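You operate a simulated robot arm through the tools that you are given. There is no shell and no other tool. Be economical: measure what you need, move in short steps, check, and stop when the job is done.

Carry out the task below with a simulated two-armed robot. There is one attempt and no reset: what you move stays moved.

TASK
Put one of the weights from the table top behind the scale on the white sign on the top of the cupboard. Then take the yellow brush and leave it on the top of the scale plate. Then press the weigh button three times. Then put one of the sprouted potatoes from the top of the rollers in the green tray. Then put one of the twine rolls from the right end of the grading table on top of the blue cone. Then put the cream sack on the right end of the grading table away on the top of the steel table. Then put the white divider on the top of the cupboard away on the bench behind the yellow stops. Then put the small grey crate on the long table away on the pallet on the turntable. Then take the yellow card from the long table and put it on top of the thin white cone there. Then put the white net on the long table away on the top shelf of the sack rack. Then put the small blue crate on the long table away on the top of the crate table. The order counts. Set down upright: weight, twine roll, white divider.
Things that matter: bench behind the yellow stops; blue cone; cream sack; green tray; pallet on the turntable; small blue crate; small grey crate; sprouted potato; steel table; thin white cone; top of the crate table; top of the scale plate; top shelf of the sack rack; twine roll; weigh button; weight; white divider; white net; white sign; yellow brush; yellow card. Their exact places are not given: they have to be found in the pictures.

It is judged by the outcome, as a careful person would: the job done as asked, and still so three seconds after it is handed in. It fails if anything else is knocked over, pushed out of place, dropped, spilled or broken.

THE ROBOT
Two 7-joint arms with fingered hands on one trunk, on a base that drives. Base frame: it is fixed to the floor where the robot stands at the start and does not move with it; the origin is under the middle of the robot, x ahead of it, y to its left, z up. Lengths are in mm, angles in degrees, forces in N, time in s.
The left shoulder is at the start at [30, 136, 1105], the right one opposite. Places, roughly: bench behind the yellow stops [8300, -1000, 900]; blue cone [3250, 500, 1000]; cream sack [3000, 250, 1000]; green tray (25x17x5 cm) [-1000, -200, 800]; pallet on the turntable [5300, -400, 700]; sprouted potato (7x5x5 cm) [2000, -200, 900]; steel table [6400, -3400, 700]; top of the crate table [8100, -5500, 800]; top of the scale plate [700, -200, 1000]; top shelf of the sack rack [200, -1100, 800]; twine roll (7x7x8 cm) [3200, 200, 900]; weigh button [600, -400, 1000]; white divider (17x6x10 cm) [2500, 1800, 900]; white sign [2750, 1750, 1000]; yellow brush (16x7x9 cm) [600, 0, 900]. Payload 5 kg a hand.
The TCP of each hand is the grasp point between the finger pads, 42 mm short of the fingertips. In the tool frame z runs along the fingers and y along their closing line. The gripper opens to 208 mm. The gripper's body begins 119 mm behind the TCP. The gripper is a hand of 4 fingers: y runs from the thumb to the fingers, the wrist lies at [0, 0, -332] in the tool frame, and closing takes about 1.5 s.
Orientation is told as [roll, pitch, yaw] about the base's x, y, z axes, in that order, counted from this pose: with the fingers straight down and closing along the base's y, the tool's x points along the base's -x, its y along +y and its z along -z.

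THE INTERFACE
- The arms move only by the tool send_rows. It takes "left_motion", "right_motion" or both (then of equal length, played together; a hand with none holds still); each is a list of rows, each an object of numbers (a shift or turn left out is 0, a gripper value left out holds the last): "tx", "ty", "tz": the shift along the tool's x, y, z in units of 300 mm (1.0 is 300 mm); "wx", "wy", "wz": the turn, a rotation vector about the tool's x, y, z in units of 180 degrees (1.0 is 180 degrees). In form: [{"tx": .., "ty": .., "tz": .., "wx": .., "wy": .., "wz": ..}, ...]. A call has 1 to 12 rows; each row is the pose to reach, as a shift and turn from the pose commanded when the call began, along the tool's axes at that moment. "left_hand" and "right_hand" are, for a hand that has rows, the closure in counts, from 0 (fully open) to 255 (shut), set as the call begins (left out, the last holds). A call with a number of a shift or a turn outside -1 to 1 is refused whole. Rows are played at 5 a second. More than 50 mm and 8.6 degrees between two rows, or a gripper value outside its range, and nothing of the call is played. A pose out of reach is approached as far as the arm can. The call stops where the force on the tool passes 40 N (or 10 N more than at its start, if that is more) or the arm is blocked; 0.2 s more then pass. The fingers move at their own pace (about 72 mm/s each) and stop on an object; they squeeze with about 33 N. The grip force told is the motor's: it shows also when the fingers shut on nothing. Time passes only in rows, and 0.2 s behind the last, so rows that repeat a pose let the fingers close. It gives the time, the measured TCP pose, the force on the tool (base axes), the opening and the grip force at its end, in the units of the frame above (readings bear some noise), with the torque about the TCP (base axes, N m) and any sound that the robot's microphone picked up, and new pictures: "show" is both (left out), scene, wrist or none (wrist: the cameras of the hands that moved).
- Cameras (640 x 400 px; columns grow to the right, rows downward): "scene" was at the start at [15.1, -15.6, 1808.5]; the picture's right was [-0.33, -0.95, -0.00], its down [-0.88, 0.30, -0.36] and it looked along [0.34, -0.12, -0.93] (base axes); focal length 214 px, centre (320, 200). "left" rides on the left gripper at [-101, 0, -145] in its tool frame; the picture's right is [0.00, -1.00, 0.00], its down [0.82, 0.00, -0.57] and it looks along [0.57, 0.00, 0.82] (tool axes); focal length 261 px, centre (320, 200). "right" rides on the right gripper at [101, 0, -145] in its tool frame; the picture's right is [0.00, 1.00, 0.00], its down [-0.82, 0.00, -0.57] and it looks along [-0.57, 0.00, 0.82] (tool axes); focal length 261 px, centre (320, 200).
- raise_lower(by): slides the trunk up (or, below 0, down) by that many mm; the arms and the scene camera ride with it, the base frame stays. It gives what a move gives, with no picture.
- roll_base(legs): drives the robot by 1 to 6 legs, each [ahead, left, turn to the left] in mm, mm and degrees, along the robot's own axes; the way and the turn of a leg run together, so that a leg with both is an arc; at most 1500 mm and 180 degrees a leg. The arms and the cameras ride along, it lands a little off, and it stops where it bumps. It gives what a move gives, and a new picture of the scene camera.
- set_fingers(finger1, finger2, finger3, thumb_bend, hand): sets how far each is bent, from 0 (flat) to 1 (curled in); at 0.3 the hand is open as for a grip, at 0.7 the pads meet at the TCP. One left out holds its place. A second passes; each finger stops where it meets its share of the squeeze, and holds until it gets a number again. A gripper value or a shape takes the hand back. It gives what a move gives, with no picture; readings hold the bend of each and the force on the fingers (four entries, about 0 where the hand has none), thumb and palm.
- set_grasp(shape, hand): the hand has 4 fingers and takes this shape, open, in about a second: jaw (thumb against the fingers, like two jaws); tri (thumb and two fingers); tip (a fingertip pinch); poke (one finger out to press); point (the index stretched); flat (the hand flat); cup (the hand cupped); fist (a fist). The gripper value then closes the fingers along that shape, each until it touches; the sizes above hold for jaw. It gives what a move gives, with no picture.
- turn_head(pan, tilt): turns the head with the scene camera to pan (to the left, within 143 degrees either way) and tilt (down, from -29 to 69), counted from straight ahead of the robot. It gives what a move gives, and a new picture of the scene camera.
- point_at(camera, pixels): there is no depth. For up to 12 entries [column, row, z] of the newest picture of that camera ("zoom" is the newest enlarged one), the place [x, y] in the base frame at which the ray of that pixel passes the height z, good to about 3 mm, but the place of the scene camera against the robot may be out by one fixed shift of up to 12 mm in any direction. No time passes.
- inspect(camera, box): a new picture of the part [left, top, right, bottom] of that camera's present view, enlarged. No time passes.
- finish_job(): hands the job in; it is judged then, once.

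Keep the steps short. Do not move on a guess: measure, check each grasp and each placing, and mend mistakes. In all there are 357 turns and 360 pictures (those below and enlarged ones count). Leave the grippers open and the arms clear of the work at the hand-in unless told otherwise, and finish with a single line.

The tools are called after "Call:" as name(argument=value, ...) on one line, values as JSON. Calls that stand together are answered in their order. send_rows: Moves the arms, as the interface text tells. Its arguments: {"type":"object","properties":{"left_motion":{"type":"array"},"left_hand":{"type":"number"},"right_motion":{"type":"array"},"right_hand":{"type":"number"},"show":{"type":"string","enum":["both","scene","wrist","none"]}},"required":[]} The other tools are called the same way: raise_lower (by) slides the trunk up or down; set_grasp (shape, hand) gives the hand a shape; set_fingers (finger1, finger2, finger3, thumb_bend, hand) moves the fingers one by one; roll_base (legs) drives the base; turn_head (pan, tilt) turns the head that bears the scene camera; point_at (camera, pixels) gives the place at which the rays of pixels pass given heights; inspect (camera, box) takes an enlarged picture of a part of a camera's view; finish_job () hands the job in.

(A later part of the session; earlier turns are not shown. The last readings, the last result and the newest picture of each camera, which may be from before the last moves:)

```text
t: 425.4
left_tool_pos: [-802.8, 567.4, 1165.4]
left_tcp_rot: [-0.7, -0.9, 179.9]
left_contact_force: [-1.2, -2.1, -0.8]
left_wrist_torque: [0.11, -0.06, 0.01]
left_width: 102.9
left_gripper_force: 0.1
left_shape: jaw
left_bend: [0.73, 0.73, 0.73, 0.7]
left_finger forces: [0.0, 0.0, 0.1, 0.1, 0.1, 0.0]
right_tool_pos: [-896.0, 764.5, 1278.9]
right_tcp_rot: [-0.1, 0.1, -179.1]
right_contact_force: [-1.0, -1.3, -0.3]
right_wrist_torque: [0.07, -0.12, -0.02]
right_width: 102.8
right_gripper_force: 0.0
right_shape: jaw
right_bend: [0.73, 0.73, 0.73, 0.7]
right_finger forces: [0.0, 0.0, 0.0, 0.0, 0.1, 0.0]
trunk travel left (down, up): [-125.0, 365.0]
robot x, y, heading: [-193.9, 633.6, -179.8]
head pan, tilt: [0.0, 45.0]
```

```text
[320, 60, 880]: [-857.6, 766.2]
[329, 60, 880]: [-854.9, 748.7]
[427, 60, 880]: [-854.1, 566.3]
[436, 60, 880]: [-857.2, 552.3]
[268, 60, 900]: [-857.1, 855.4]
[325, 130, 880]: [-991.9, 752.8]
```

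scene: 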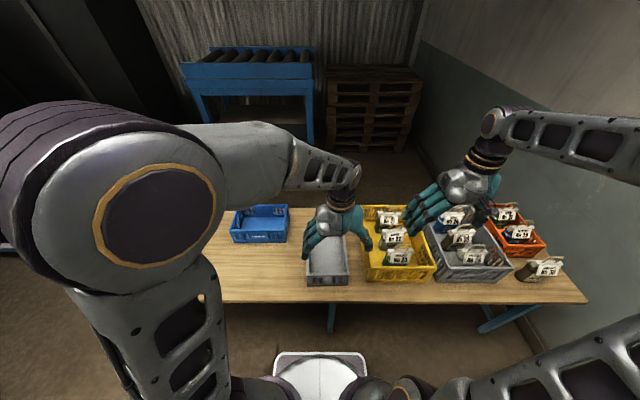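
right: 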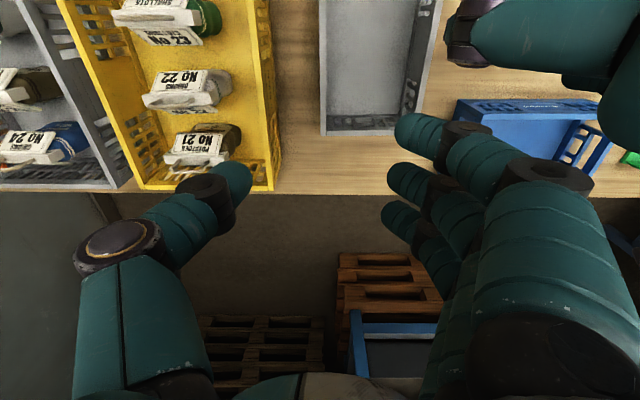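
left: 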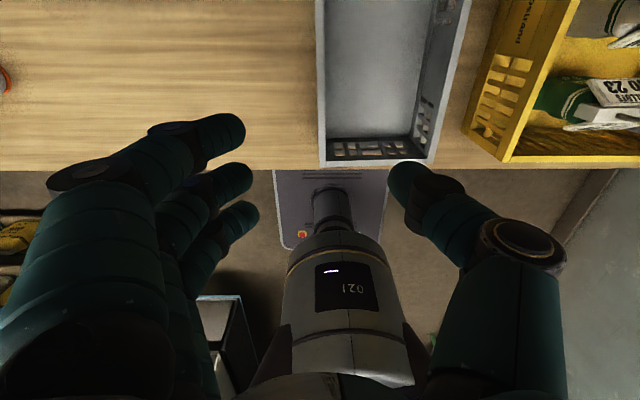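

The right hand's thumb would foul the yellow crate. The crate is ~198 mm wide, so I'll try spanning it with the fully open left hand (208). Move right hand away, left over the centre (-860,667).

Call:
send_rows(left_motion=[{"tx": -0.05, "ty": -0.08}, {"tx": -0.1, "ty": -0.16}, {"tx": -0.15, "ty": -0.24, "wz": -0.009}, {"tx": -0.19, "ty": -0.333, "wz": -0.009}, {"tx": -0.19, "ty": -0.333, "wz": -0.009, "tz": 0.15}, {"tx": -0.19, "ty": -0.333, "wz": -0.009, "tz": 0.3}, {"tx": -0.19, "ty": -0.333, "wz": -0.009, "tz": 0.45}, {"tx": -0.19, "ty": -0.333, "wz": -0.009, "tz": 0.6}, {"tx": -0.19, "ty": -0.333, "wz": -0.009, "tz": 0.72}], right_motion=[{"ty": -0.15}, {"ty": -0.3}, {"ty": -0.45}, {"ty": -0.6, "tx": 0.05}, {"ty": -0.72, "tx": 0.12}, {"ty": -0.84, "tx": 0.22}, {"ty": -0.92, "tx": 0.34}, {"ty": -0.92, "tx": 0.46}, {"ty": -0.92, "tx": 0.58}], left_hand=0, right_hand=0, show="both")

```text
t: 427.4
left_tool_pos: [-860.5, 671.2, 953.0]
left_tcp_rot: [-0.7, -1.2, -178.5]
left_contact_force: [-0.5, 0.1, 0.4]
left_wrist_torque: [-0.03, 0.01, 0.05]
left_width: 207.9
left_gripper_force: 0.0
left_shape: jaw
left_bend: [0.3, 0.3, 0.3, 0.3]
left_finger forces: [0.0, 0.0, 0.0, 0.0, 0.0, 0.0]
right_tool_pos: [-724.8, 1044.0, 1280.3]
right_tcp_rot: [0.0, 0.2, -178.9]
right_contact_force: [0.6, -0.1, 0.1]
right_wrist_torque: [0.0, 0.1, 0.05]
right_width: 207.9
right_gripper_force: 0.1
right_shape: jaw
right_bend: [0.3, 0.3, 0.3, 0.3]
right_finger forces: [0.1, 0.1, 0.0, 0.0, 0.0, 0.0]
trunk travel left (down, up): [-125.0, 365.0]
robot x, y, heading: [-191.1, 635.5, -179.6]
head pan, tilt: [0.0, 45.0]
```

scene: 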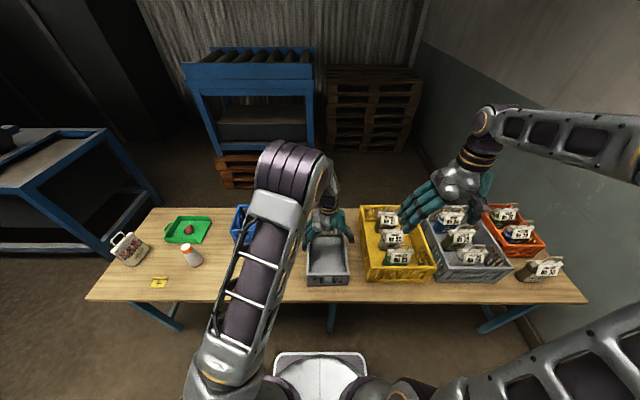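
right: 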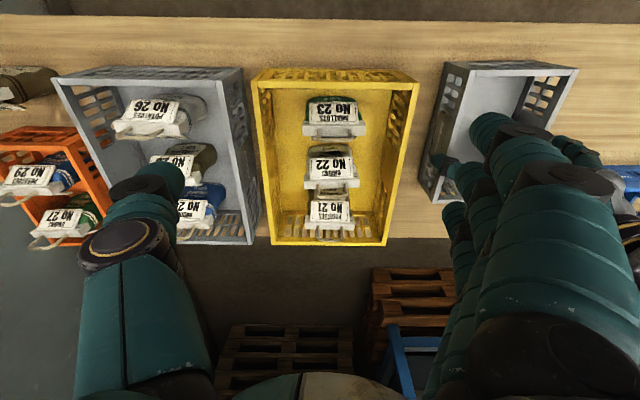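
left: 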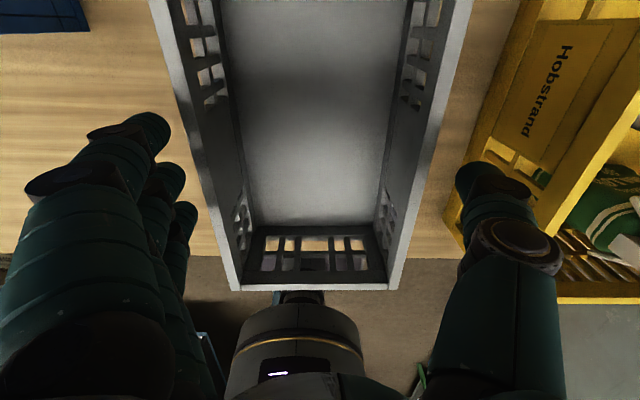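

Call:
point_at(camera="left", pixels=[[150, 0, 880], [217, 230, 880], [234, 288, 880], [473, 0, 880], [410, 230, 880], [394, 288, 880], [520, 0, 905], [470, 165, 905], [520, 0, 930], [470, 165, 930]])

```text
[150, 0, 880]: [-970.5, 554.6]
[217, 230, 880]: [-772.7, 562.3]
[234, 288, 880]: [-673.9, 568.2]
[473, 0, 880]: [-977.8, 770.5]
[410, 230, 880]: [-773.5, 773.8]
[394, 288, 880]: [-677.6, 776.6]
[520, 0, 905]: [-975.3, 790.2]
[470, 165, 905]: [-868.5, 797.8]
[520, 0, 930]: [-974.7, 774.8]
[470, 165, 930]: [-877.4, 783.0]
```

Rim ≈893, width 198, centred y 668; yellow crate is clear (≥850). Descend spanning the crate.

Call:
send_rows(left_motion=[{"ty": 0.01, "tz": 0.04}, {"ty": 0.01, "tz": 0.09}, {"ty": 0.01, "tz": 0.14}, {"ty": 0.01, "tz": 0.19}], show="wrist")

```text
t: 428.4
left_tool_pos: [-862.8, 668.4, 894.2]
left_tcp_rot: [-0.7, -1.1, -178.5]
left_contact_force: [0.8, -5.2, 10.8]
left_wrist_torque: [-0.53, -0.01, 0.02]
left_width: 207.9
left_gripper_force: 0.0
left_shape: jaw
left_bend: [0.29, 0.29, 0.28, 0.3]
left_finger forces: [2.4, 2.7, 3.0, 0.0, 2.4, 0.0]
right_tool_pos: [-725.7, 1043.5, 1280.9]
right_tcp_rot: [0.0, 0.2, -179.1]
right_contact_force: [0.1, -0.6, 0.5]
right_wrist_torque: [0.0, -0.03, 0.0]
right_width: 207.9
right_gripper_force: 0.1
right_shape: jaw
right_bend: [0.3, 0.3, 0.3, 0.3]
right_finger forces: [0.0, 0.0, 0.0, 0.0, 0.1, 0.1]
trunk travel left (down, up): [-125.0, 365.0]
robot x, y, heading: [-195.1, 638.8, -179.6]
head pan, tilt: [0.0, 45.0]
```

left: 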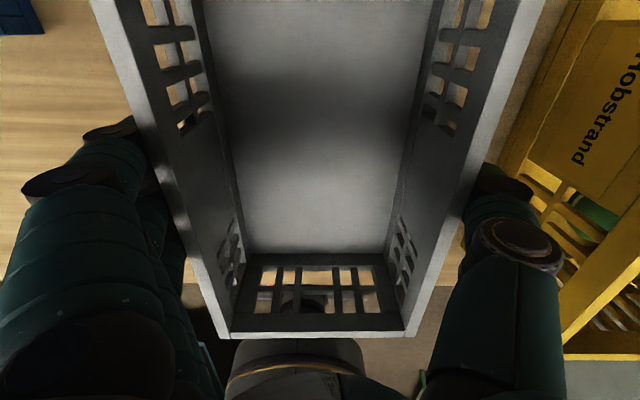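

Fingers straddle both walls. Go 20 mm lower and close.

Call:
send_rows(left_motion=[{"tz": 0.03}, {"tz": 0.065}], show="none")

Call:
send_rows(left_motion=[{"tz": 0}, {"tz": 0}, {"tz": 0}, {"tz": 0}, {"tz": 0}], left_hand=255, show="wrist")

```text
t: 429.0
left_tool_pos: [-863.5, 668.9, 880.9]
left_tcp_rot: [-0.8, -1.3, -178.6]
left_contact_force: [8.4, -6.7, 26.3]
left_wrist_torque: [-0.85, 0.09, 0.15]
left_width: 207.8
left_gripper_force: 0.0
left_shape: jaw
left_bend: [0.25, 0.25, 0.25, 0.28]
left_finger forces: [7.6, 8.0, 8.5, 0.1, 14.7, 0.1]
right_tool_pos: [-723.6, 1042.3, 1280.1]
right_tcp_rot: [0.1, 0.1, -179.0]
right_contact_force: [-0.2, -0.8, -0.2]
right_wrist_torque: [0.0, -0.04, -0.03]
right_width: 207.7
right_gripper_force: 0.0
right_shape: jaw
right_bend: [0.3, 0.3, 0.3, 0.3]
right_finger forces: [0.0, 0.0, 0.0, 0.0, 0.0, 0.0]
trunk travel left (down, up): [-125.0, 365.0]
robot x, y, heading: [-192.8, 632.8, -179.5]
head pan, tilt: [0.0, 45.0]
stopped in row 2 (left hand): the force on the tool passed its limit (the readings are from after the stop); the commanded pose is now the measured one
```

```text
t: 430.2
left_tool_pos: [-864.9, 669.6, 879.9]
left_tcp_rot: [-0.9, -1.3, -178.6]
left_contact_force: [4.5, -5.8, 19.9]
left_wrist_torque: [-2.78, 0.03, 0.43]
left_width: 195.5
left_gripper_force: 33.1
left_shape: jaw
left_bend: [0.21, 0.21, 0.2, 0.12]
left_finger forces: [24.5, 25.2, 25.9, 0.1, 59.8, 0.1]
right_tool_pos: [-724.4, 1043.1, 1279.5]
right_tcp_rot: [0.0, 0.1, -179.1]
right_contact_force: [0.2, 0.2, 1.0]
right_wrist_torque: [0.04, 0.02, 0.0]
right_width: 208.1
right_gripper_force: 0.0
right_shape: jaw
right_bend: [0.3, 0.3, 0.3, 0.3]
right_finger forces: [0.0, 0.0, 0.0, 0.1, 0.1, 0.0]
trunk travel left (down, up): [-125.0, 365.0]
robot x, y, heading: [-190.6, 634.8, -179.3]
head pan, tilt: [0.0, 45.0]
```

left: 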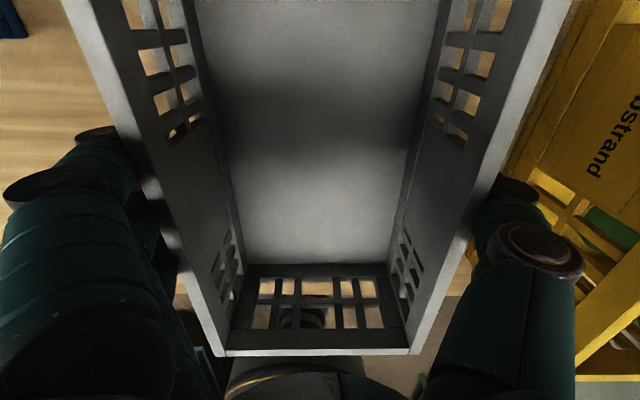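

Strong grip across (195 mm). Lift 120 mm.

Call:
send_rows(left_motion=[{"tz": -0.05}, {"tz": -0.12}, {"tz": -0.25}, {"tz": -0.4}], show="scene")

```text
t: 431.2
left_tool_pos: [-860.1, 668.3, 999.1]
left_tcp_rot: [-0.8, -1.1, -178.6]
left_contact_force: [1.5, -1.0, -4.1]
left_wrist_torque: [0.07, 0.2, 0.03]
left_width: 195.3
left_gripper_force: 33.5
left_shape: jaw
left_bend: [0.22, 0.21, 0.21, 0.12]
left_finger forces: [20.6, 21.2, 21.9, 0.1, 62.2, 0.0]
right_tool_pos: [-724.9, 1043.9, 1279.1]
right_tcp_rot: [0.0, 0.1, -179.1]
right_contact_force: [0.9, 0.5, 0.5]
right_wrist_torque: [0.05, 0.12, 0.03]
right_width: 207.6
right_gripper_force: 0.0
right_shape: jaw
right_bend: [0.3, 0.3, 0.3, 0.3]
right_finger forces: [0.2, 0.1, 0.0, 0.0, 0.1, 0.0]
trunk travel left (down, up): [-125.0, 365.0]
robot x, y, heading: [-190.6, 635.2, -179.9]
head pan, tilt: [0.0, 45.0]
```

scene: 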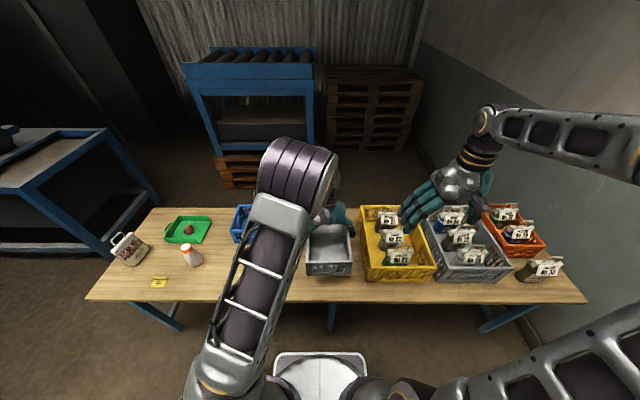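

Lifted. Raise, retract, and drive round to the turntable.

Call:
send_rows(left_motion=[{"tz": -0.15}, {"tz": -0.3}, {"tz": -0.45}, {"tz": -0.5, "tx": 0.1}, {"tz": -0.5, "tx": 0.25}, {"tz": -0.5, "tx": 0.4}, {"tz": -0.5, "tx": 0.55}], show="none")

Call:
roll_base(legs=[[-300, 0, 0], [0, -320, 0], [-1260, 0, 0], [-1260, 0, 0], [-1260, 0, 0], [0, 0, 180]])

Call:
roll_base(legs=[[0, -1350, 0], [350, 0, 0]])

```text
t: 432.8
left_tool_pos: [-692.9, 668.5, 1144.7]
left_tcp_rot: [-0.7, -1.3, -178.4]
left_contact_force: [1.0, 0.1, -3.7]
left_wrist_torque: [0.01, 0.17, -0.01]
left_width: 195.2
left_gripper_force: 33.1
left_shape: jaw
left_bend: [0.22, 0.21, 0.21, 0.12]
left_finger forces: [20.8, 21.1, 21.9, 0.1, 62.3, 0.0]
right_tool_pos: [-724.6, 1042.9, 1280.4]
right_tcp_rot: [0.0, 0.1, -179.1]
right_contact_force: [-0.1, 0.2, 0.7]
right_wrist_torque: [0.0, 0.14, 0.02]
right_width: 207.9
right_gripper_force: 0.0
right_shape: jaw
right_bend: [0.3, 0.3, 0.3, 0.3]
right_finger forces: [0.0, 0.0, 0.0, 0.0, 0.0, 0.1]
trunk travel left (down, up): [-125.0, 365.0]
robot x, y, heading: [-195.0, 637.1, -180.0]
head pan, tilt: [0.0, 45.0]
```

```text
t: 461.8
left_tool_pos: [4373.7, 923.5, 1143.7]
left_tcp_rot: [-0.8, -1.2, 2.2]
left_contact_force: [-0.4, 0.2, -4.2]
left_wrist_torque: [0.02, -0.08, -0.02]
left_width: 195.3
left_gripper_force: 33.1
left_shape: jaw
left_bend: [0.22, 0.22, 0.21, 0.12]
left_finger forces: [20.2, 20.9, 21.5, 0.1, 61.4, 0.0]
right_tool_pos: [4409.1, 550.3, 1279.8]
right_tcp_rot: [0.1, 0.1, 1.6]
right_contact_force: [-0.2, -0.8, -0.5]
right_wrist_torque: [-0.03, 0.07, -0.04]
right_width: 207.8
right_gripper_force: 0.1
right_shape: jaw
right_bend: [0.3, 0.3, 0.3, 0.3]
right_finger forces: [0.1, 0.0, 0.0, 0.1, 0.1, 0.0]
trunk travel left (down, up): [-125.0, 365.0]
robot x, y, heading: [3870.9, 951.7, 0.7]
head pan, tilt: [0.0, 45.0]
```

scene: 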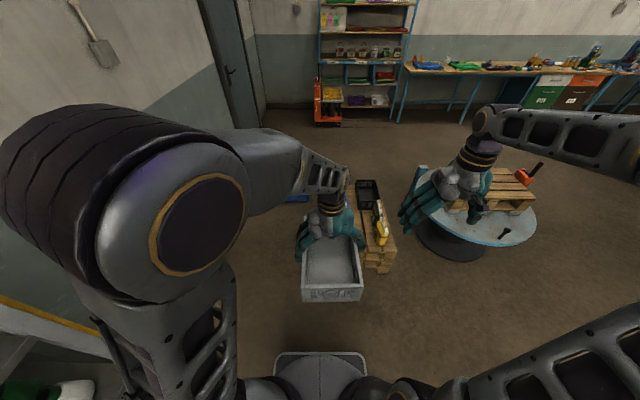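

```text
t: 470.4
left_tool_pos: [4748.4, -418.8, 1143.8]
left_tcp_rot: [-0.8, -1.1, 2.5]
left_contact_force: [1.0, 0.2, -4.0]
left_wrist_torque: [0.0, 0.05, -0.01]
left_width: 195.1
left_gripper_force: 32.9
left_shape: jaw
left_bend: [0.22, 0.22, 0.21, 0.12]
left_finger forces: [20.3, 20.9, 21.5, 0.0, 61.5, 0.0]
right_tool_pos: [4786.2, -792.6, 1279.4]
right_tcp_rot: [0.0, 0.2, 2.0]
right_contact_force: [0.7, 0.5, -0.1]
right_wrist_torque: [0.0, 0.14, -0.01]
right_width: 207.7
right_gripper_force: 0.0
right_shape: jaw
right_bend: [0.3, 0.3, 0.3, 0.3]
right_finger forces: [0.0, 0.0, 0.0, 0.0, 0.0, 0.1]
trunk travel left (down, up): [-125.0, 365.0]
robot x, y, heading: [4244.0, -395.3, 1.4]
head pan, tilt: [0.0, 45.0]
```

scene: 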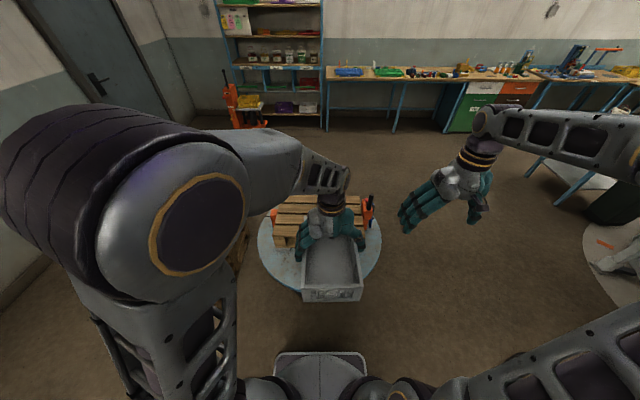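

Call:
point_at(camera="scene", pixels=[[288, 196, 700], [360, 197, 700], [276, 236, 700], [258, 250, 600], [381, 240, 600], [368, 222, 700]])

Call:
inspect(camera="scene", box=[240, 170, 400, 310])

```text
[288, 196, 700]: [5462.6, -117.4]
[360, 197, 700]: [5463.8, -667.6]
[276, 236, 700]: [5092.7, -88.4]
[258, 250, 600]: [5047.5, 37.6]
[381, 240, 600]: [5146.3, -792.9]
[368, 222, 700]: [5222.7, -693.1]
```

```text
2.86 times, centred on (320, 240) of scene
```

zoom: 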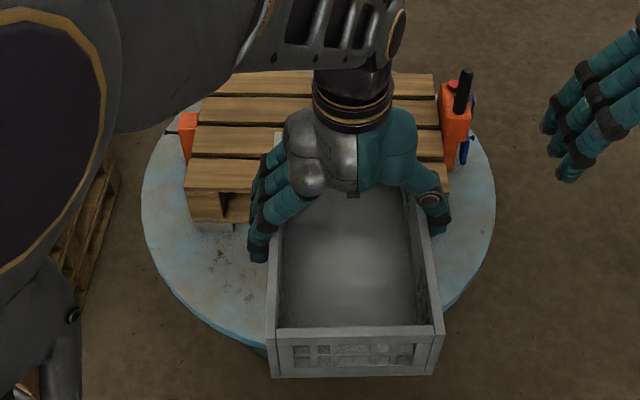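

Pallet spans x≈5085–5460, y≈-90…-680. Drive 230 closer, extend over its middle and lower part way.

Call:
roll_base(legs=[[230, 0, 0]])

Call:
send_rows(left_motion=[{"tx": -0.15, "ty": 0.02}, {"tx": -0.3, "ty": 0.04}, {"tx": -0.45, "ty": 0.06}, {"tx": -0.6, "ty": 0.08}, {"tx": -0.75, "ty": 0.09}, {"tx": -0.9, "ty": 0.1}, {"tx": -0.97, "ty": 0.1}, {"tx": -0.97, "ty": 0.1, "tz": 0.15}, {"tx": -0.97, "ty": 0.1, "tz": 0.3}, {"tx": -0.97, "ty": 0.1, "tz": 0.45}], show="both")

Call:
inspect(camera="scene", box=[220, 160, 420, 320])

```text
t: 472.1
left_tool_pos: [4977.6, -414.8, 1143.5]
left_tcp_rot: [-0.8, -1.2, 2.4]
left_contact_force: [1.5, 0.3, -3.9]
left_wrist_torque: [-0.03, 0.04, -0.06]
left_width: 195.1
left_gripper_force: 32.6
left_shape: jaw
left_bend: [0.22, 0.22, 0.21, 0.12]
left_finger forces: [20.4, 20.8, 21.6, 0.0, 61.5, 0.0]
right_tool_pos: [5016.0, -787.9, 1278.7]
right_tcp_rot: [0.0, 0.2, 1.9]
right_contact_force: [0.7, 0.0, -0.7]
right_wrist_torque: [0.03, 0.19, -0.05]
right_width: 207.6
right_gripper_force: 0.2
right_shape: jaw
right_bend: [0.3, 0.3, 0.3, 0.3]
right_finger forces: [0.1, 0.1, 0.1, 0.1, 0.1, 0.0]
trunk travel left (down, up): [-125.0, 365.0]
robot x, y, heading: [4475.4, -389.1, 1.4]
head pan, tilt: [0.0, 45.0]
```

scene: 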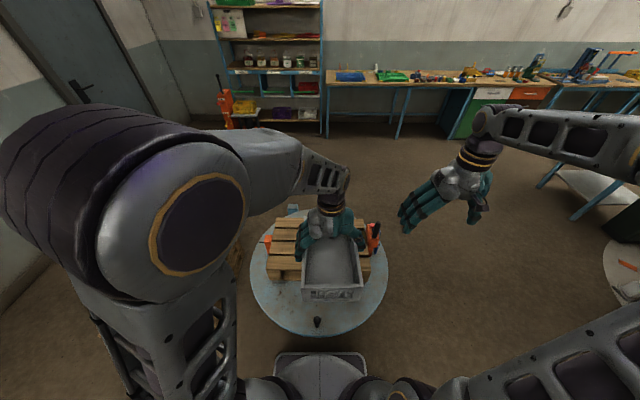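

```text
t: 474.3
left_tool_pos: [5271.8, -375.5, 1014.1]
left_tcp_rot: [-0.7, -1.2, 2.4]
left_contact_force: [1.5, -0.4, -2.8]
left_wrist_torque: [0.03, 0.11, -0.05]
left_width: 195.2
left_gripper_force: 32.9
left_shape: jaw
left_bend: [0.22, 0.22, 0.21, 0.12]
left_finger forces: [20.5, 21.0, 21.6, 0.0, 61.7, 0.0]
right_tool_pos: [5017.1, -789.5, 1278.3]
right_tcp_rot: [0.1, 0.3, 2.0]
right_contact_force: [1.3, 0.2, 0.4]
right_wrist_torque: [0.03, 0.12, -0.02]
right_width: 207.7
right_gripper_force: 0.1
right_shape: jaw
right_bend: [0.3, 0.3, 0.3, 0.3]
right_finger forces: [0.0, 0.1, 0.0, 0.0, 0.1, 0.0]
trunk travel left (down, up): [-125.0, 365.0]
robot x, y, heading: [4474.3, -389.7, 1.1]
head pan, tilt: [0.0, 45.0]
```

scene: 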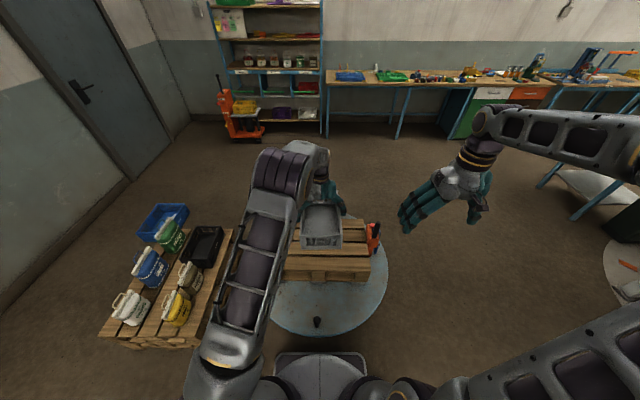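
left: 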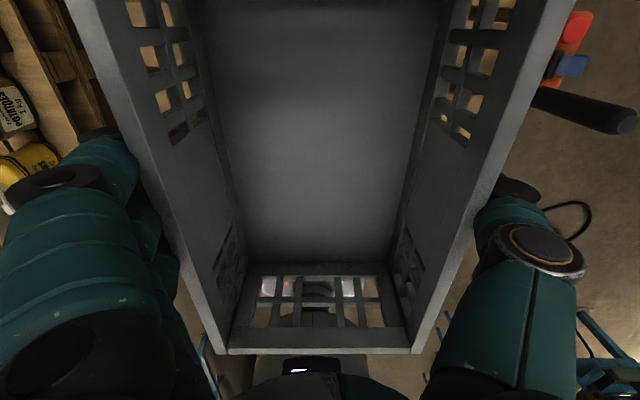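

```text
2.50 times, centred on (320, 240) of scene
```

zoom: 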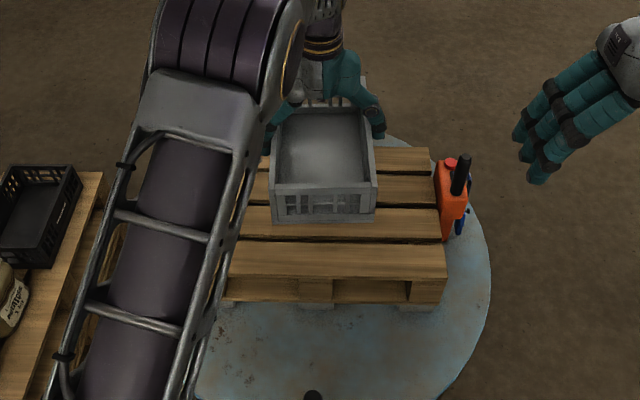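

Call:
point_at(camera="zoom", pixels=[[445, 278, 700], [430, 148, 700], [322, 216, 917], [445, 278, 640], [430, 148, 640], [275, 222, 917], [375, 218, 917], [462, 185, 800]])

```text
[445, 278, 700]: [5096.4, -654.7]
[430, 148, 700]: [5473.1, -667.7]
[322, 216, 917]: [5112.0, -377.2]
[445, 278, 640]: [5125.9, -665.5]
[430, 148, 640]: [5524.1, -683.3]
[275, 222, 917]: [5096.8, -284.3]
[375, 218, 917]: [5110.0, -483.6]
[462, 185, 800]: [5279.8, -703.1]
```

Call:
send_rows(left_motion=[{"tx": -0.05, "tz": 0.15}, {"tx": -0.05, "tz": 0.3}, {"tx": -0.05, "tz": 0.45}, {"tx": -0.05, "tz": 0.6}, {"tx": -0.05, "tz": 0.66}], show="none")

Call:
send_rows(left_motion=[{"tz": 0.03}, {"tz": 0.06}, {"tz": 0.09}, {"tz": 0.12}, {"tz": 0.15}, {"tz": 0.18}, {"tz": 0.21}], show="scene")

```text
t: 475.5
left_tool_pos: [5288.0, -376.7, 816.2]
left_tcp_rot: [-0.7, -1.3, 2.4]
left_contact_force: [0.9, 0.2, -2.7]
left_wrist_torque: [0.03, 0.02, -0.02]
left_width: 195.0
left_gripper_force: 32.5
left_shape: jaw
left_bend: [0.22, 0.22, 0.21, 0.12]
left_finger forces: [20.4, 20.9, 21.5, 0.1, 61.5, 0.0]
right_tool_pos: [5015.6, -789.6, 1278.7]
right_tcp_rot: [-0.1, 0.2, 2.0]
right_contact_force: [0.5, 0.0, -0.4]
right_wrist_torque: [0.0, -0.01, 0.01]
right_width: 207.9
right_gripper_force: 0.1
right_shape: jaw
right_bend: [0.3, 0.3, 0.3, 0.3]
right_finger forces: [0.0, 0.1, 0.0, 0.1, 0.0, 0.1]
trunk travel left (down, up): [-125.0, 365.0]
robot x, y, heading: [4473.9, -389.8, 1.2]
head pan, tilt: [0.0, 45.0]
```

```text
t: 476.4
left_tool_pos: [5292.1, -379.1, 798.9]
left_tcp_rot: [-0.9, -1.6, 2.4]
left_contact_force: [-12.8, -0.5, 32.2]
left_wrist_torque: [3.69, 0.27, 1.42]
left_width: 194.1
left_gripper_force: 33.8
left_shape: jaw
left_bend: [0.21, 0.21, 0.2, 0.12]
left_finger forces: [23.6, 23.7, 23.5, 0.0, 57.5, 0.1]
right_tool_pos: [5014.2, -789.1, 1279.3]
right_tcp_rot: [0.0, 0.2, 1.9]
right_contact_force: [0.9, 0.2, -0.1]
right_wrist_torque: [0.0, 0.14, -0.01]
right_width: 207.9
right_gripper_force: 0.1
right_shape: jaw
right_bend: [0.3, 0.3, 0.3, 0.3]
right_finger forces: [0.1, 0.1, 0.0, 0.0, 0.0, 0.1]
trunk travel left (down, up): [-125.0, 365.0]
robot x, y, heading: [4476.8, -387.9, 1.3]
head pan, tilt: [0.0, 45.0]
stopped in row 4 (left hand): the force on the tool passed its limit (the readings are from after the stop); the commanded pose is now the measured one
```

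scene: 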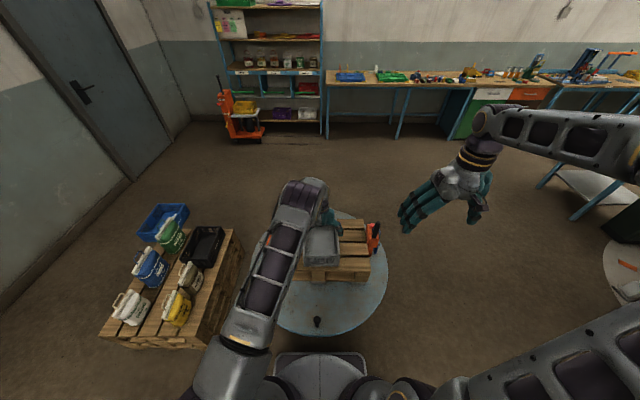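

Contact at the expected height. Open fully and rise.

Call:
send_rows(left_motion=[{"tz": -0.007}, {"tz": -0.007}, {"tz": -0.007}, {"tz": -0.007}], left_hand=0, show="none")

Call:
send_rows(left_motion=[{"tz": -0.05}, {"tz": -0.12}, {"tz": -0.27}, {"tz": -0.42}, {"tz": -0.57}, {"tz": -0.72}, {"tz": -0.87}, {"tz": -0.95, "tx": 0.1}, {"tz": -0.95, "tx": 0.25}, {"tz": -0.95, "tx": 0.4}, {"tz": -0.95, "tx": 0.55}, {"tz": -0.95, "tx": 0.7}], show="scene")

```text
t: 477.4
left_tool_pos: [5292.2, -376.5, 800.4]
left_tcp_rot: [-0.7, -1.7, 2.4]
left_contact_force: [-2.4, 6.3, 34.9]
left_wrist_torque: [0.52, 0.01, 0.23]
left_width: 208.0
left_gripper_force: 0.0
left_shape: jaw
left_bend: [0.25, 0.25, 0.25, 0.29]
left_finger forces: [6.4, 6.8, 7.5, 0.0, 14.8, 0.0]
right_tool_pos: [5013.0, -787.7, 1280.9]
right_tcp_rot: [0.0, 0.0, 1.9]
right_contact_force: [-0.3, -0.6, 0.4]
right_wrist_torque: [0.0, -0.01, 0.0]
right_width: 207.8
right_gripper_force: 0.0
right_shape: jaw
right_bend: [0.3, 0.3, 0.3, 0.3]
right_finger forces: [0.0, 0.1, 0.0, 0.0, 0.0, 0.0]
trunk travel left (down, up): [-125.0, 365.0]
robot x, y, heading: [4473.8, -390.2, 1.3]
head pan, tilt: [0.0, 45.0]
```

```text
t: 480.0
left_tool_pos: [5073.6, -384.7, 1077.5]
left_tcp_rot: [-0.8, -1.7, 2.4]
left_contact_force: [-0.9, -0.2, -4.1]
left_wrist_torque: [-0.02, -0.18, -0.01]
left_width: 207.9
left_gripper_force: 0.1
left_shape: jaw
left_bend: [0.27, 0.27, 0.27, 0.28]
left_finger forces: [4.4, 4.0, 4.1, 0.0, 11.3, 0.1]
right_tool_pos: [5013.7, -789.0, 1280.1]
right_tcp_rot: [-0.1, 0.0, 1.9]
right_contact_force: [-0.7, -0.5, 0.1]
right_wrist_torque: [0.08, -0.15, 0.0]
right_width: 207.8
right_gripper_force: 0.0
right_shape: jaw
right_bend: [0.3, 0.3, 0.3, 0.3]
right_finger forces: [0.1, 0.0, 0.0, 0.0, 0.0, 0.1]
trunk travel left (down, up): [-125.0, 365.0]
robot x, y, heading: [4475.9, -387.7, 1.2]
head pan, tilt: [0.0, 45.0]
```

scene: 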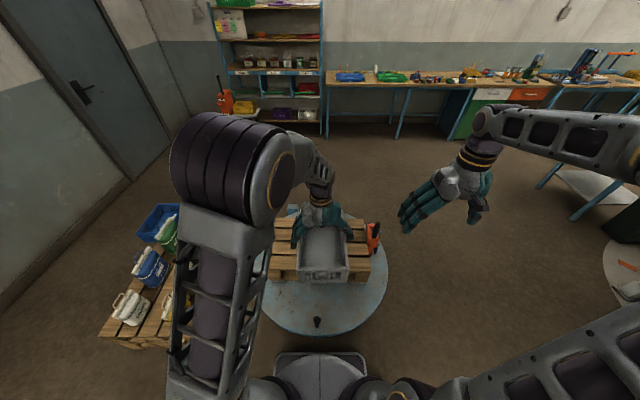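

The crate is wedged in the open fingers. Re-close, put it back over the pallet, then release with a wider "flat" shape.

Call:
send_rows(left_motion=[{"tz": 0}, {"tz": 0}, {"tz": 0}, {"tx": -0.15}, {"tx": -0.3}, {"tx": -0.45}, {"tx": -0.6}, {"tx": -0.7}], left_hand=255, show="none")

Call:
send_rows(left_motion=[{"tz": 0.15}, {"tz": 0.3}, {"tz": 0.45}, {"tz": 0.6}, {"tz": 0.75}, {"tz": 0.85}, {"tz": 0.88}, {"tz": 0.91}, {"tz": 0.94}, {"tz": 0.97}], show="none")

```text
t: 481.8
left_tool_pos: [5285.5, -375.1, 1081.0]
left_tcp_rot: [-0.8, -1.3, 2.4]
left_contact_force: [0.5, 0.1, -3.5]
left_wrist_torque: [0.01, 0.02, 0.01]
left_width: 197.8
left_gripper_force: 32.9
left_shape: jaw
left_bend: [0.25, 0.25, 0.25, 0.12]
left_finger forces: [20.1, 20.5, 20.4, 0.1, 58.4, 0.0]
right_tool_pos: [5016.2, -788.1, 1278.4]
right_tcp_rot: [0.0, 0.3, 1.9]
right_contact_force: [-0.2, 0.3, -0.7]
right_wrist_torque: [-0.06, 0.04, 0.01]
right_width: 207.7
right_gripper_force: 0.0
right_shape: jaw
right_bend: [0.3, 0.3, 0.3, 0.3]
right_finger forces: [0.0, 0.0, 0.0, 0.0, 0.0, 0.0]
trunk travel left (down, up): [-125.0, 365.0]
robot x, y, heading: [4475.5, -390.9, 1.5]
head pan, tilt: [0.0, 45.0]
```

```text
t: 484.0
left_tool_pos: [5297.0, -378.2, 803.1]
left_tcp_rot: [-1.0, -1.9, 2.4]
left_contact_force: [-12.3, 2.7, 30.1]
left_wrist_torque: [0.16, 0.76, 0.03]
left_width: 196.5
left_gripper_force: 32.9
left_shape: jaw
left_bend: [0.25, 0.24, 0.23, 0.12]
left_finger forces: [20.8, 20.7, 20.2, 0.1, 57.2, 0.0]
right_tool_pos: [5014.4, -788.1, 1279.2]
right_tcp_rot: [0.0, 0.1, 1.9]
right_contact_force: [1.2, 0.2, 0.0]
right_wrist_torque: [-0.02, 0.13, 0.04]
right_width: 207.9
right_gripper_force: 0.0
right_shape: jaw
right_bend: [0.3, 0.3, 0.3, 0.3]
right_finger forces: [0.0, 0.0, 0.1, 0.0, 0.0, 0.1]
trunk travel left (down, up): [-125.0, 365.0]
robot x, y, heading: [4475.3, -389.5, 1.3]
head pan, tilt: [0.0, 45.0]
stopped in row 10 (left hand): the force on the tool passed its limit (the readings are from after the stop); the commanded pose is now the measured one
```

Down again. Spread the fingers flat and rise slowly.

Call:
set_fingers(hand="left", finger1=0.0, finger2=0.0, finger3=0.0, thumb_bend=0.0)

Call:
send_rows(left_motion=[{"tz": -0.03}, {"tz": -0.08}, {"tz": -0.15}], show="wrist")

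```text
t: 485.0
left_tool_pos: [5295.8, -378.5, 797.7]
left_tcp_rot: [-0.9, -1.9, 2.5]
left_contact_force: [0.2, 0.0, 0.7]
left_wrist_torque: [0.02, 0.0, 0.01]
left_width: 301.9
left_gripper_force: 0.1
left_shape: fingers
left_bend: [0.0, 0.0, 0.0, 0.0]
left_finger forces: [0.0, 0.0, 0.1, 0.0, 0.0, 0.0]
right_tool_pos: [5013.5, -787.6, 1280.4]
right_tcp_rot: [0.0, 0.1, 1.8]
right_contact_force: [-0.2, 0.6, 0.4]
right_wrist_torque: [0.03, -0.04, -0.03]
right_width: 207.8
right_gripper_force: 0.2
right_shape: jaw
right_bend: [0.3, 0.3, 0.3, 0.3]
right_finger forces: [0.0, 0.0, 0.0, 0.0, 0.0, 0.0]
trunk travel left (down, up): [-125.0, 365.0]
robot x, y, heading: [4474.8, -393.4, 1.4]
head pan, tilt: [0.0, 45.0]
```

```text
t: 485.8
left_tool_pos: [5293.2, -377.1, 844.4]
left_tcp_rot: [-0.9, -1.8, 2.4]
left_contact_force: [-1.3, -0.6, 0.0]
left_wrist_torque: [0.01, -0.08, 0.02]
left_width: 301.8
left_gripper_force: 0.2
left_shape: fingers
left_bend: [0.0, 0.0, 0.0, 0.0]
left_finger forces: [0.1, 0.0, 0.0, 0.1, 0.0, 0.1]
right_tool_pos: [5014.4, -789.7, 1279.3]
right_tcp_rot: [0.0, 0.2, 1.8]
right_contact_force: [-1.0, 0.6, 0.1]
right_wrist_torque: [0.0, -0.07, 0.0]
right_width: 208.0
right_gripper_force: 0.0
right_shape: jaw
right_bend: [0.3, 0.3, 0.3, 0.3]
right_finger forces: [0.1, 0.0, 0.0, 0.0, 0.0, 0.0]
trunk travel left (down, up): [-125.0, 365.0]
robot x, y, heading: [4471.7, -388.6, 1.5]
head pan, tilt: [0.0, 45.0]
```

left: 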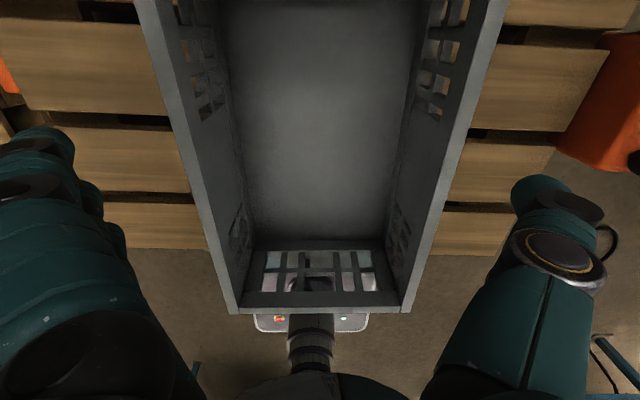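

Released cleanly. Rise, retract, and drive back to the long table for the card.

Call:
send_rows(left_motion=[{"tz": -0.15}, {"tz": -0.3}, {"tz": -0.45}, {"tz": -0.6}, {"tz": -0.75}, {"tz": -0.9}, {"tz": -1.0, "tx": 0.12}, {"tz": -1.0, "tx": 0.27}, {"tz": -1.0, "tx": 0.42}, {"tz": -1.0, "tx": 0.57}, {"tz": -1.0, "tx": 0.72}, {"tz": -1.0, "tx": 0.87}], left_hand=100, show="scene")

Call:
roll_base(legs=[[-575, 0, 0], [0, 1340, 0], [0, 0, -181], [1270, 0, 0], [1270, 0, 0], [1270, 0, 0]])

Call:
roll_base(legs=[[0, 850, 0], [270, 0, 0]])

```text
t: 488.4
left_tool_pos: [5021.8, -384.3, 1136.8]
left_tcp_rot: [-1.0, -2.0, 2.4]
left_contact_force: [-1.3, 0.4, -0.5]
left_wrist_torque: [0.01, -0.14, -0.01]
left_width: 0.0
left_gripper_force: 33.1
left_shape: jaw
left_bend: [0.7, 0.7, 0.7, 0.7]
left_finger forces: [0.0, 0.0, 0.0, 0.0, 0.0, 0.0]
right_tool_pos: [5012.4, -788.3, 1279.9]
right_tcp_rot: [0.0, 0.0, 1.9]
right_contact_force: [-1.2, -0.8, 0.5]
right_wrist_torque: [0.0, -0.12, -0.03]
right_width: 207.9
right_gripper_force: 0.0
right_shape: jaw
right_bend: [0.3, 0.3, 0.3, 0.3]
right_finger forces: [0.1, 0.1, 0.1, 0.0, 0.1, 0.0]
trunk travel left (down, up): [-125.0, 365.0]
robot x, y, heading: [4474.4, -391.8, 1.4]
head pan, tilt: [0.0, 45.0]
```

scene: 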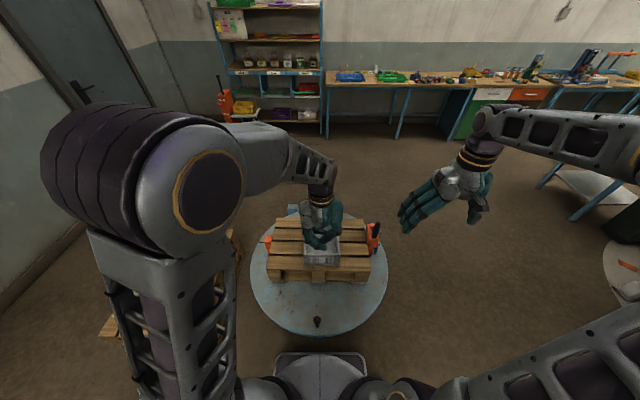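

```text
refused: -181 is not a number from -180 to 180
```

```text
t: 493.6
left_tool_pos: [5055.4, 471.0, 1134.7]
left_tcp_rot: [-0.9, -2.0, 2.2]
left_contact_force: [0.7, 0.4, -0.3]
left_wrist_torque: [-0.07, 0.19, 0.01]
left_width: 0.1
left_gripper_force: 33.0
left_shape: jaw
left_bend: [0.7, 0.7, 0.7, 0.7]
left_finger forces: [0.0, 0.1, 0.1, 0.0, 0.1, 0.0]
right_tool_pos: [5044.7, 67.4, 1279.3]
right_tcp_rot: [0.0, 0.0, 1.6]
right_contact_force: [0.5, 0.1, -0.4]
right_wrist_torque: [-0.02, 0.13, -0.03]
right_width: 207.9
right_gripper_force: 0.1
right_shape: jaw
right_bend: [0.3, 0.3, 0.3, 0.3]
right_finger forces: [0.1, 0.0, 0.0, 0.0, 0.0, 0.0]
trunk travel left (down, up): [-125.0, 365.0]
robot x, y, heading: [4501.8, 464.1, 1.0]
head pan, tilt: [0.0, 45.0]
stopped in leg 2: the robot was blocked; the commanded pose is now the measured one
```

scene: 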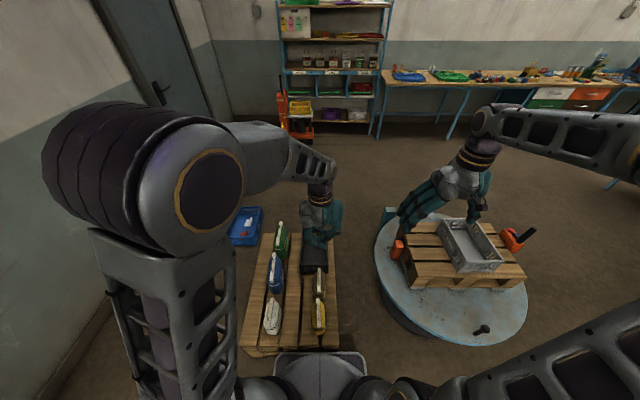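

That second drive ran unintentionally; the base stopped against the floor pallet. Check that nothing is disturbed.

Call:
inspect(camera="scene", box=[220, 190, 380, 370])

Call:
point_at(camera="scene", pixels=[[240, 352, 250], [340, 345, 250], [240, 352, 0], [268, 234, 250]])

```text
2.22 times, centred on (300, 280) of scene
```

zoom: 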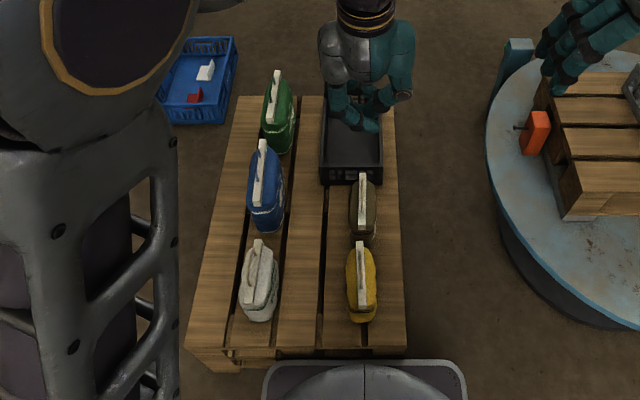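

```text
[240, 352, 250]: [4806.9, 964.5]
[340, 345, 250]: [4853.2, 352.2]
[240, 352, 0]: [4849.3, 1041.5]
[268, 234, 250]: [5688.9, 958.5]
```

Everything stands as before. Back off and continue to the long table.

Call:
roll_base(legs=[[-600, 0, 0], [0, 490, 0], [0, 0, -180], [1270, 0, 0], [1270, 0, 0], [1270, 0, 0]])

```text
t: 524.8
left_tool_pos: [-468.4, 788.9, 1135.6]
left_tcp_rot: [-1.0, -2.0, -176.7]
left_contact_force: [-0.5, 0.4, 0.3]
left_wrist_torque: [-0.02, -0.06, -0.03]
left_width: 0.1
left_gripper_force: 33.0
left_shape: jaw
left_bend: [0.7, 0.7, 0.7, 0.7]
left_finger forces: [0.0, 0.0, 0.0, 0.0, 0.0, 0.0]
right_tool_pos: [-465.3, 1192.4, 1279.8]
right_tcp_rot: [0.0, 0.1, -177.2]
right_contact_force: [0.4, -0.1, 0.1]
right_wrist_torque: [-0.01, -0.03, 0.0]
right_width: 208.0
right_gripper_force: 0.2
right_shape: jaw
right_bend: [0.3, 0.3, 0.3, 0.3]
right_finger forces: [0.1, 0.0, 0.0, 0.0, 0.0, 0.0]
trunk travel left (down, up): [-125.0, 365.0]
robot x, y, heading: [78.8, 802.9, -177.8]
head pan, tilt: [0.0, 45.0]
```

scene: 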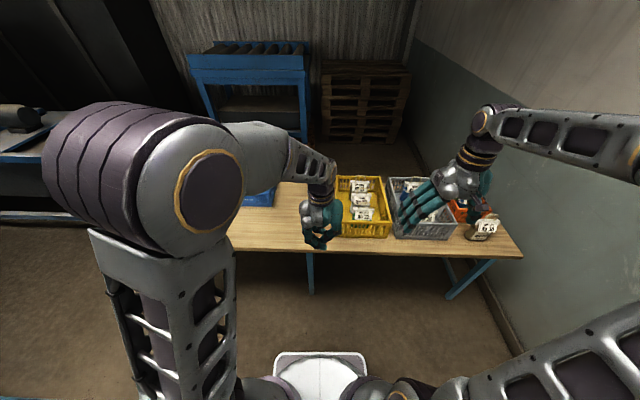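

Call:
roll_base(legs=[[0, 0, -2], [0, 740, 0], [260, 0, 0]])

Call:
inspect(camera="scene", box=[190, 190, 350, 300])

```text
t: 530.7
left_tool_pos: [-734.1, 68.7, 1135.5]
left_tcp_rot: [-0.8, -2.0, -178.8]
left_contact_force: [-0.4, 0.3, -0.5]
left_wrist_torque: [0.06, -0.16, -0.01]
left_width: 0.0
left_gripper_force: 32.7
left_shape: jaw
left_bend: [0.7, 0.7, 0.7, 0.7]
left_finger forces: [0.0, 0.0, 0.1, 0.0, 0.0, 0.0]
right_tool_pos: [-714.6, 471.7, 1278.8]
right_tcp_rot: [0.0, 0.1, -179.3]
right_contact_force: [-1.3, 0.6, -1.1]
right_wrist_torque: [0.02, -0.14, 0.0]
right_width: 207.8
right_gripper_force: 0.1
right_shape: jaw
right_bend: [0.3, 0.3, 0.3, 0.3]
right_finger forces: [0.1, 0.0, 0.1, 0.0, 0.0, 0.0]
trunk travel left (down, up): [-125.0, 365.0]
robot x, y, heading: [-179.4, 62.0, 179.7]
head pan, tilt: [0.0, 45.0]
```

scene: 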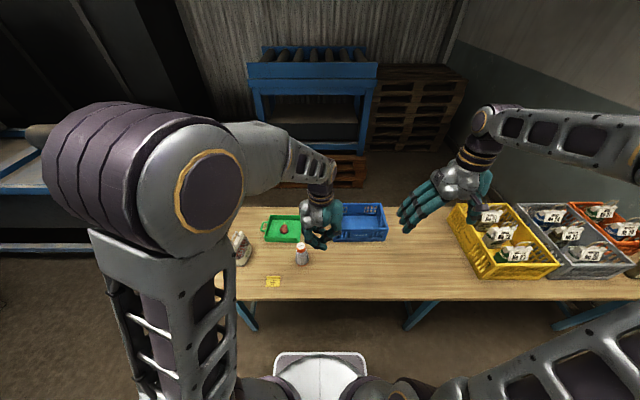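

```text
3.64 times, centred on (270, 245) of scene
```

zoom: 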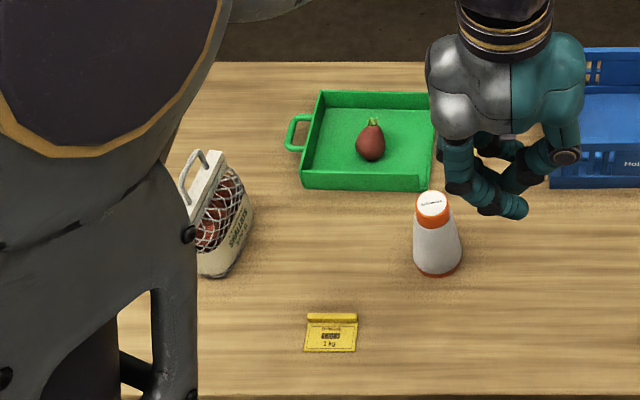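

Call:
point_at(camera="zoom", pixels=[[304, 351, 784], [357, 351, 784], [308, 320, 786], [357, 320, 786], [307, 315, 797], [358, 315, 797], [432, 203, 930], [432, 203, 900], [437, 272, 783]])

```text
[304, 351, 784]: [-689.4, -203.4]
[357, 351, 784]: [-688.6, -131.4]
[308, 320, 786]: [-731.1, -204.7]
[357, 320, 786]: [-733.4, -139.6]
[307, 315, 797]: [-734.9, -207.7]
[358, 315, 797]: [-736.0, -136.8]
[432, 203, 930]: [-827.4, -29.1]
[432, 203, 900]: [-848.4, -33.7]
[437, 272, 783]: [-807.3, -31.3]
```

Card's ridge at x≈-736, y≈-176. Bring the left hand over it with the closing line across the ridge.

Call:
send_rows(left_motion=[{"ty": 0.068, "wz": 0.043}, {"ty": 0.136, "wz": 0.086}, {"ty": 0.204, "wz": 0.129}, {"ty": 0.272, "wz": 0.172}, {"ty": 0.34, "wz": 0.215}, {"ty": 0.408, "wz": 0.258}, {"ty": 0.476, "wz": 0.301}, {"ty": 0.544, "wz": 0.344}, {"ty": 0.612, "wz": 0.387}, {"ty": 0.68, "wz": 0.43}, {"ty": 0.748, "wz": 0.473}, {"ty": 0.817, "wz": 0.507}], left_hand=165, show="none")

Call:
send_rows(left_motion=[{"tz": 0.15}, {"tz": 0.3}, {"tz": 0.45}, {"tz": 0.6}, {"tz": 0.75}], show="wrist")

```text
t: 533.3
left_tool_pos: [-728.6, -178.3, 1132.1]
left_tcp_rot: [2.0, -1.0, 89.8]
left_contact_force: [-0.2, 0.3, 0.3]
left_wrist_torque: [0.05, 0.02, 0.0]
left_width: 73.1
left_gripper_force: 0.0
left_shape: jaw
left_bend: [0.73, 0.73, 0.73, 0.7]
left_finger forces: [0.0, 0.0, 0.1, 0.0, 0.0, 0.0]
right_tool_pos: [-713.6, 470.8, 1280.4]
right_tcp_rot: [-0.1, 0.0, -179.3]
right_contact_force: [-0.9, -0.8, 0.5]
right_wrist_torque: [0.04, 0.03, 0.0]
right_width: 207.6
right_gripper_force: 0.1
right_shape: jaw
right_bend: [0.3, 0.3, 0.3, 0.3]
right_finger forces: [0.0, 0.0, 0.0, 0.0, 0.0, 0.0]
trunk travel left (down, up): [-125.0, 365.0]
robot x, y, heading: [-183.3, 63.5, 180.0]
head pan, tilt: [0.0, 45.0]
```

```text
t: 534.5
left_tool_pos: [-738.1, -173.9, 904.8]
left_tcp_rot: [2.0, -0.9, 89.9]
left_contact_force: [-0.9, -0.3, 0.1]
left_wrist_torque: [0.03, -0.16, 0.02]
left_width: 73.1
left_gripper_force: 0.1
left_shape: jaw
left_bend: [0.73, 0.73, 0.73, 0.7]
left_finger forces: [0.1, 0.0, 0.1, 0.1, 0.0, 0.0]
right_tool_pos: [-715.2, 471.8, 1278.2]
right_tcp_rot: [0.0, 0.1, -179.3]
right_contact_force: [-1.8, 0.2, -0.3]
right_wrist_torque: [0.03, -0.08, 0.0]
right_width: 208.0
right_gripper_force: 0.0
right_shape: jaw
right_bend: [0.3, 0.3, 0.3, 0.3]
right_finger forces: [0.0, 0.0, 0.0, 0.0, 0.0, 0.1]
trunk travel left (down, up): [-125.0, 365.0]
robot x, y, heading: [-180.7, 58.5, 180.1]
head pan, tilt: [0.0, 45.0]
```

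left: 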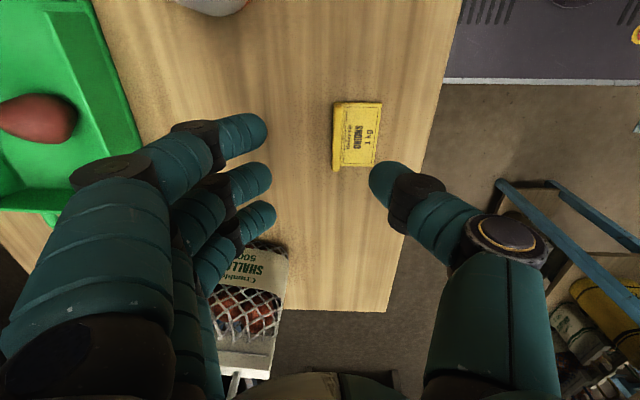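

Call:
point_at(camera="left", pixels=[[338, 104, 797], [337, 167, 797], [379, 104, 786], [378, 165, 786], [268, 240, 800], [285, 250, 900], [225, 330, 960], [228, 385, 1000]])

```text
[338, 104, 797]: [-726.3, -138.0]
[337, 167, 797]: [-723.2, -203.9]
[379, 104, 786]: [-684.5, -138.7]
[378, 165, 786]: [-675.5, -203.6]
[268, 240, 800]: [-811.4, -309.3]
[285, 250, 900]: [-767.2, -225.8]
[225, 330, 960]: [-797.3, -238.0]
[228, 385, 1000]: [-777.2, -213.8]
```

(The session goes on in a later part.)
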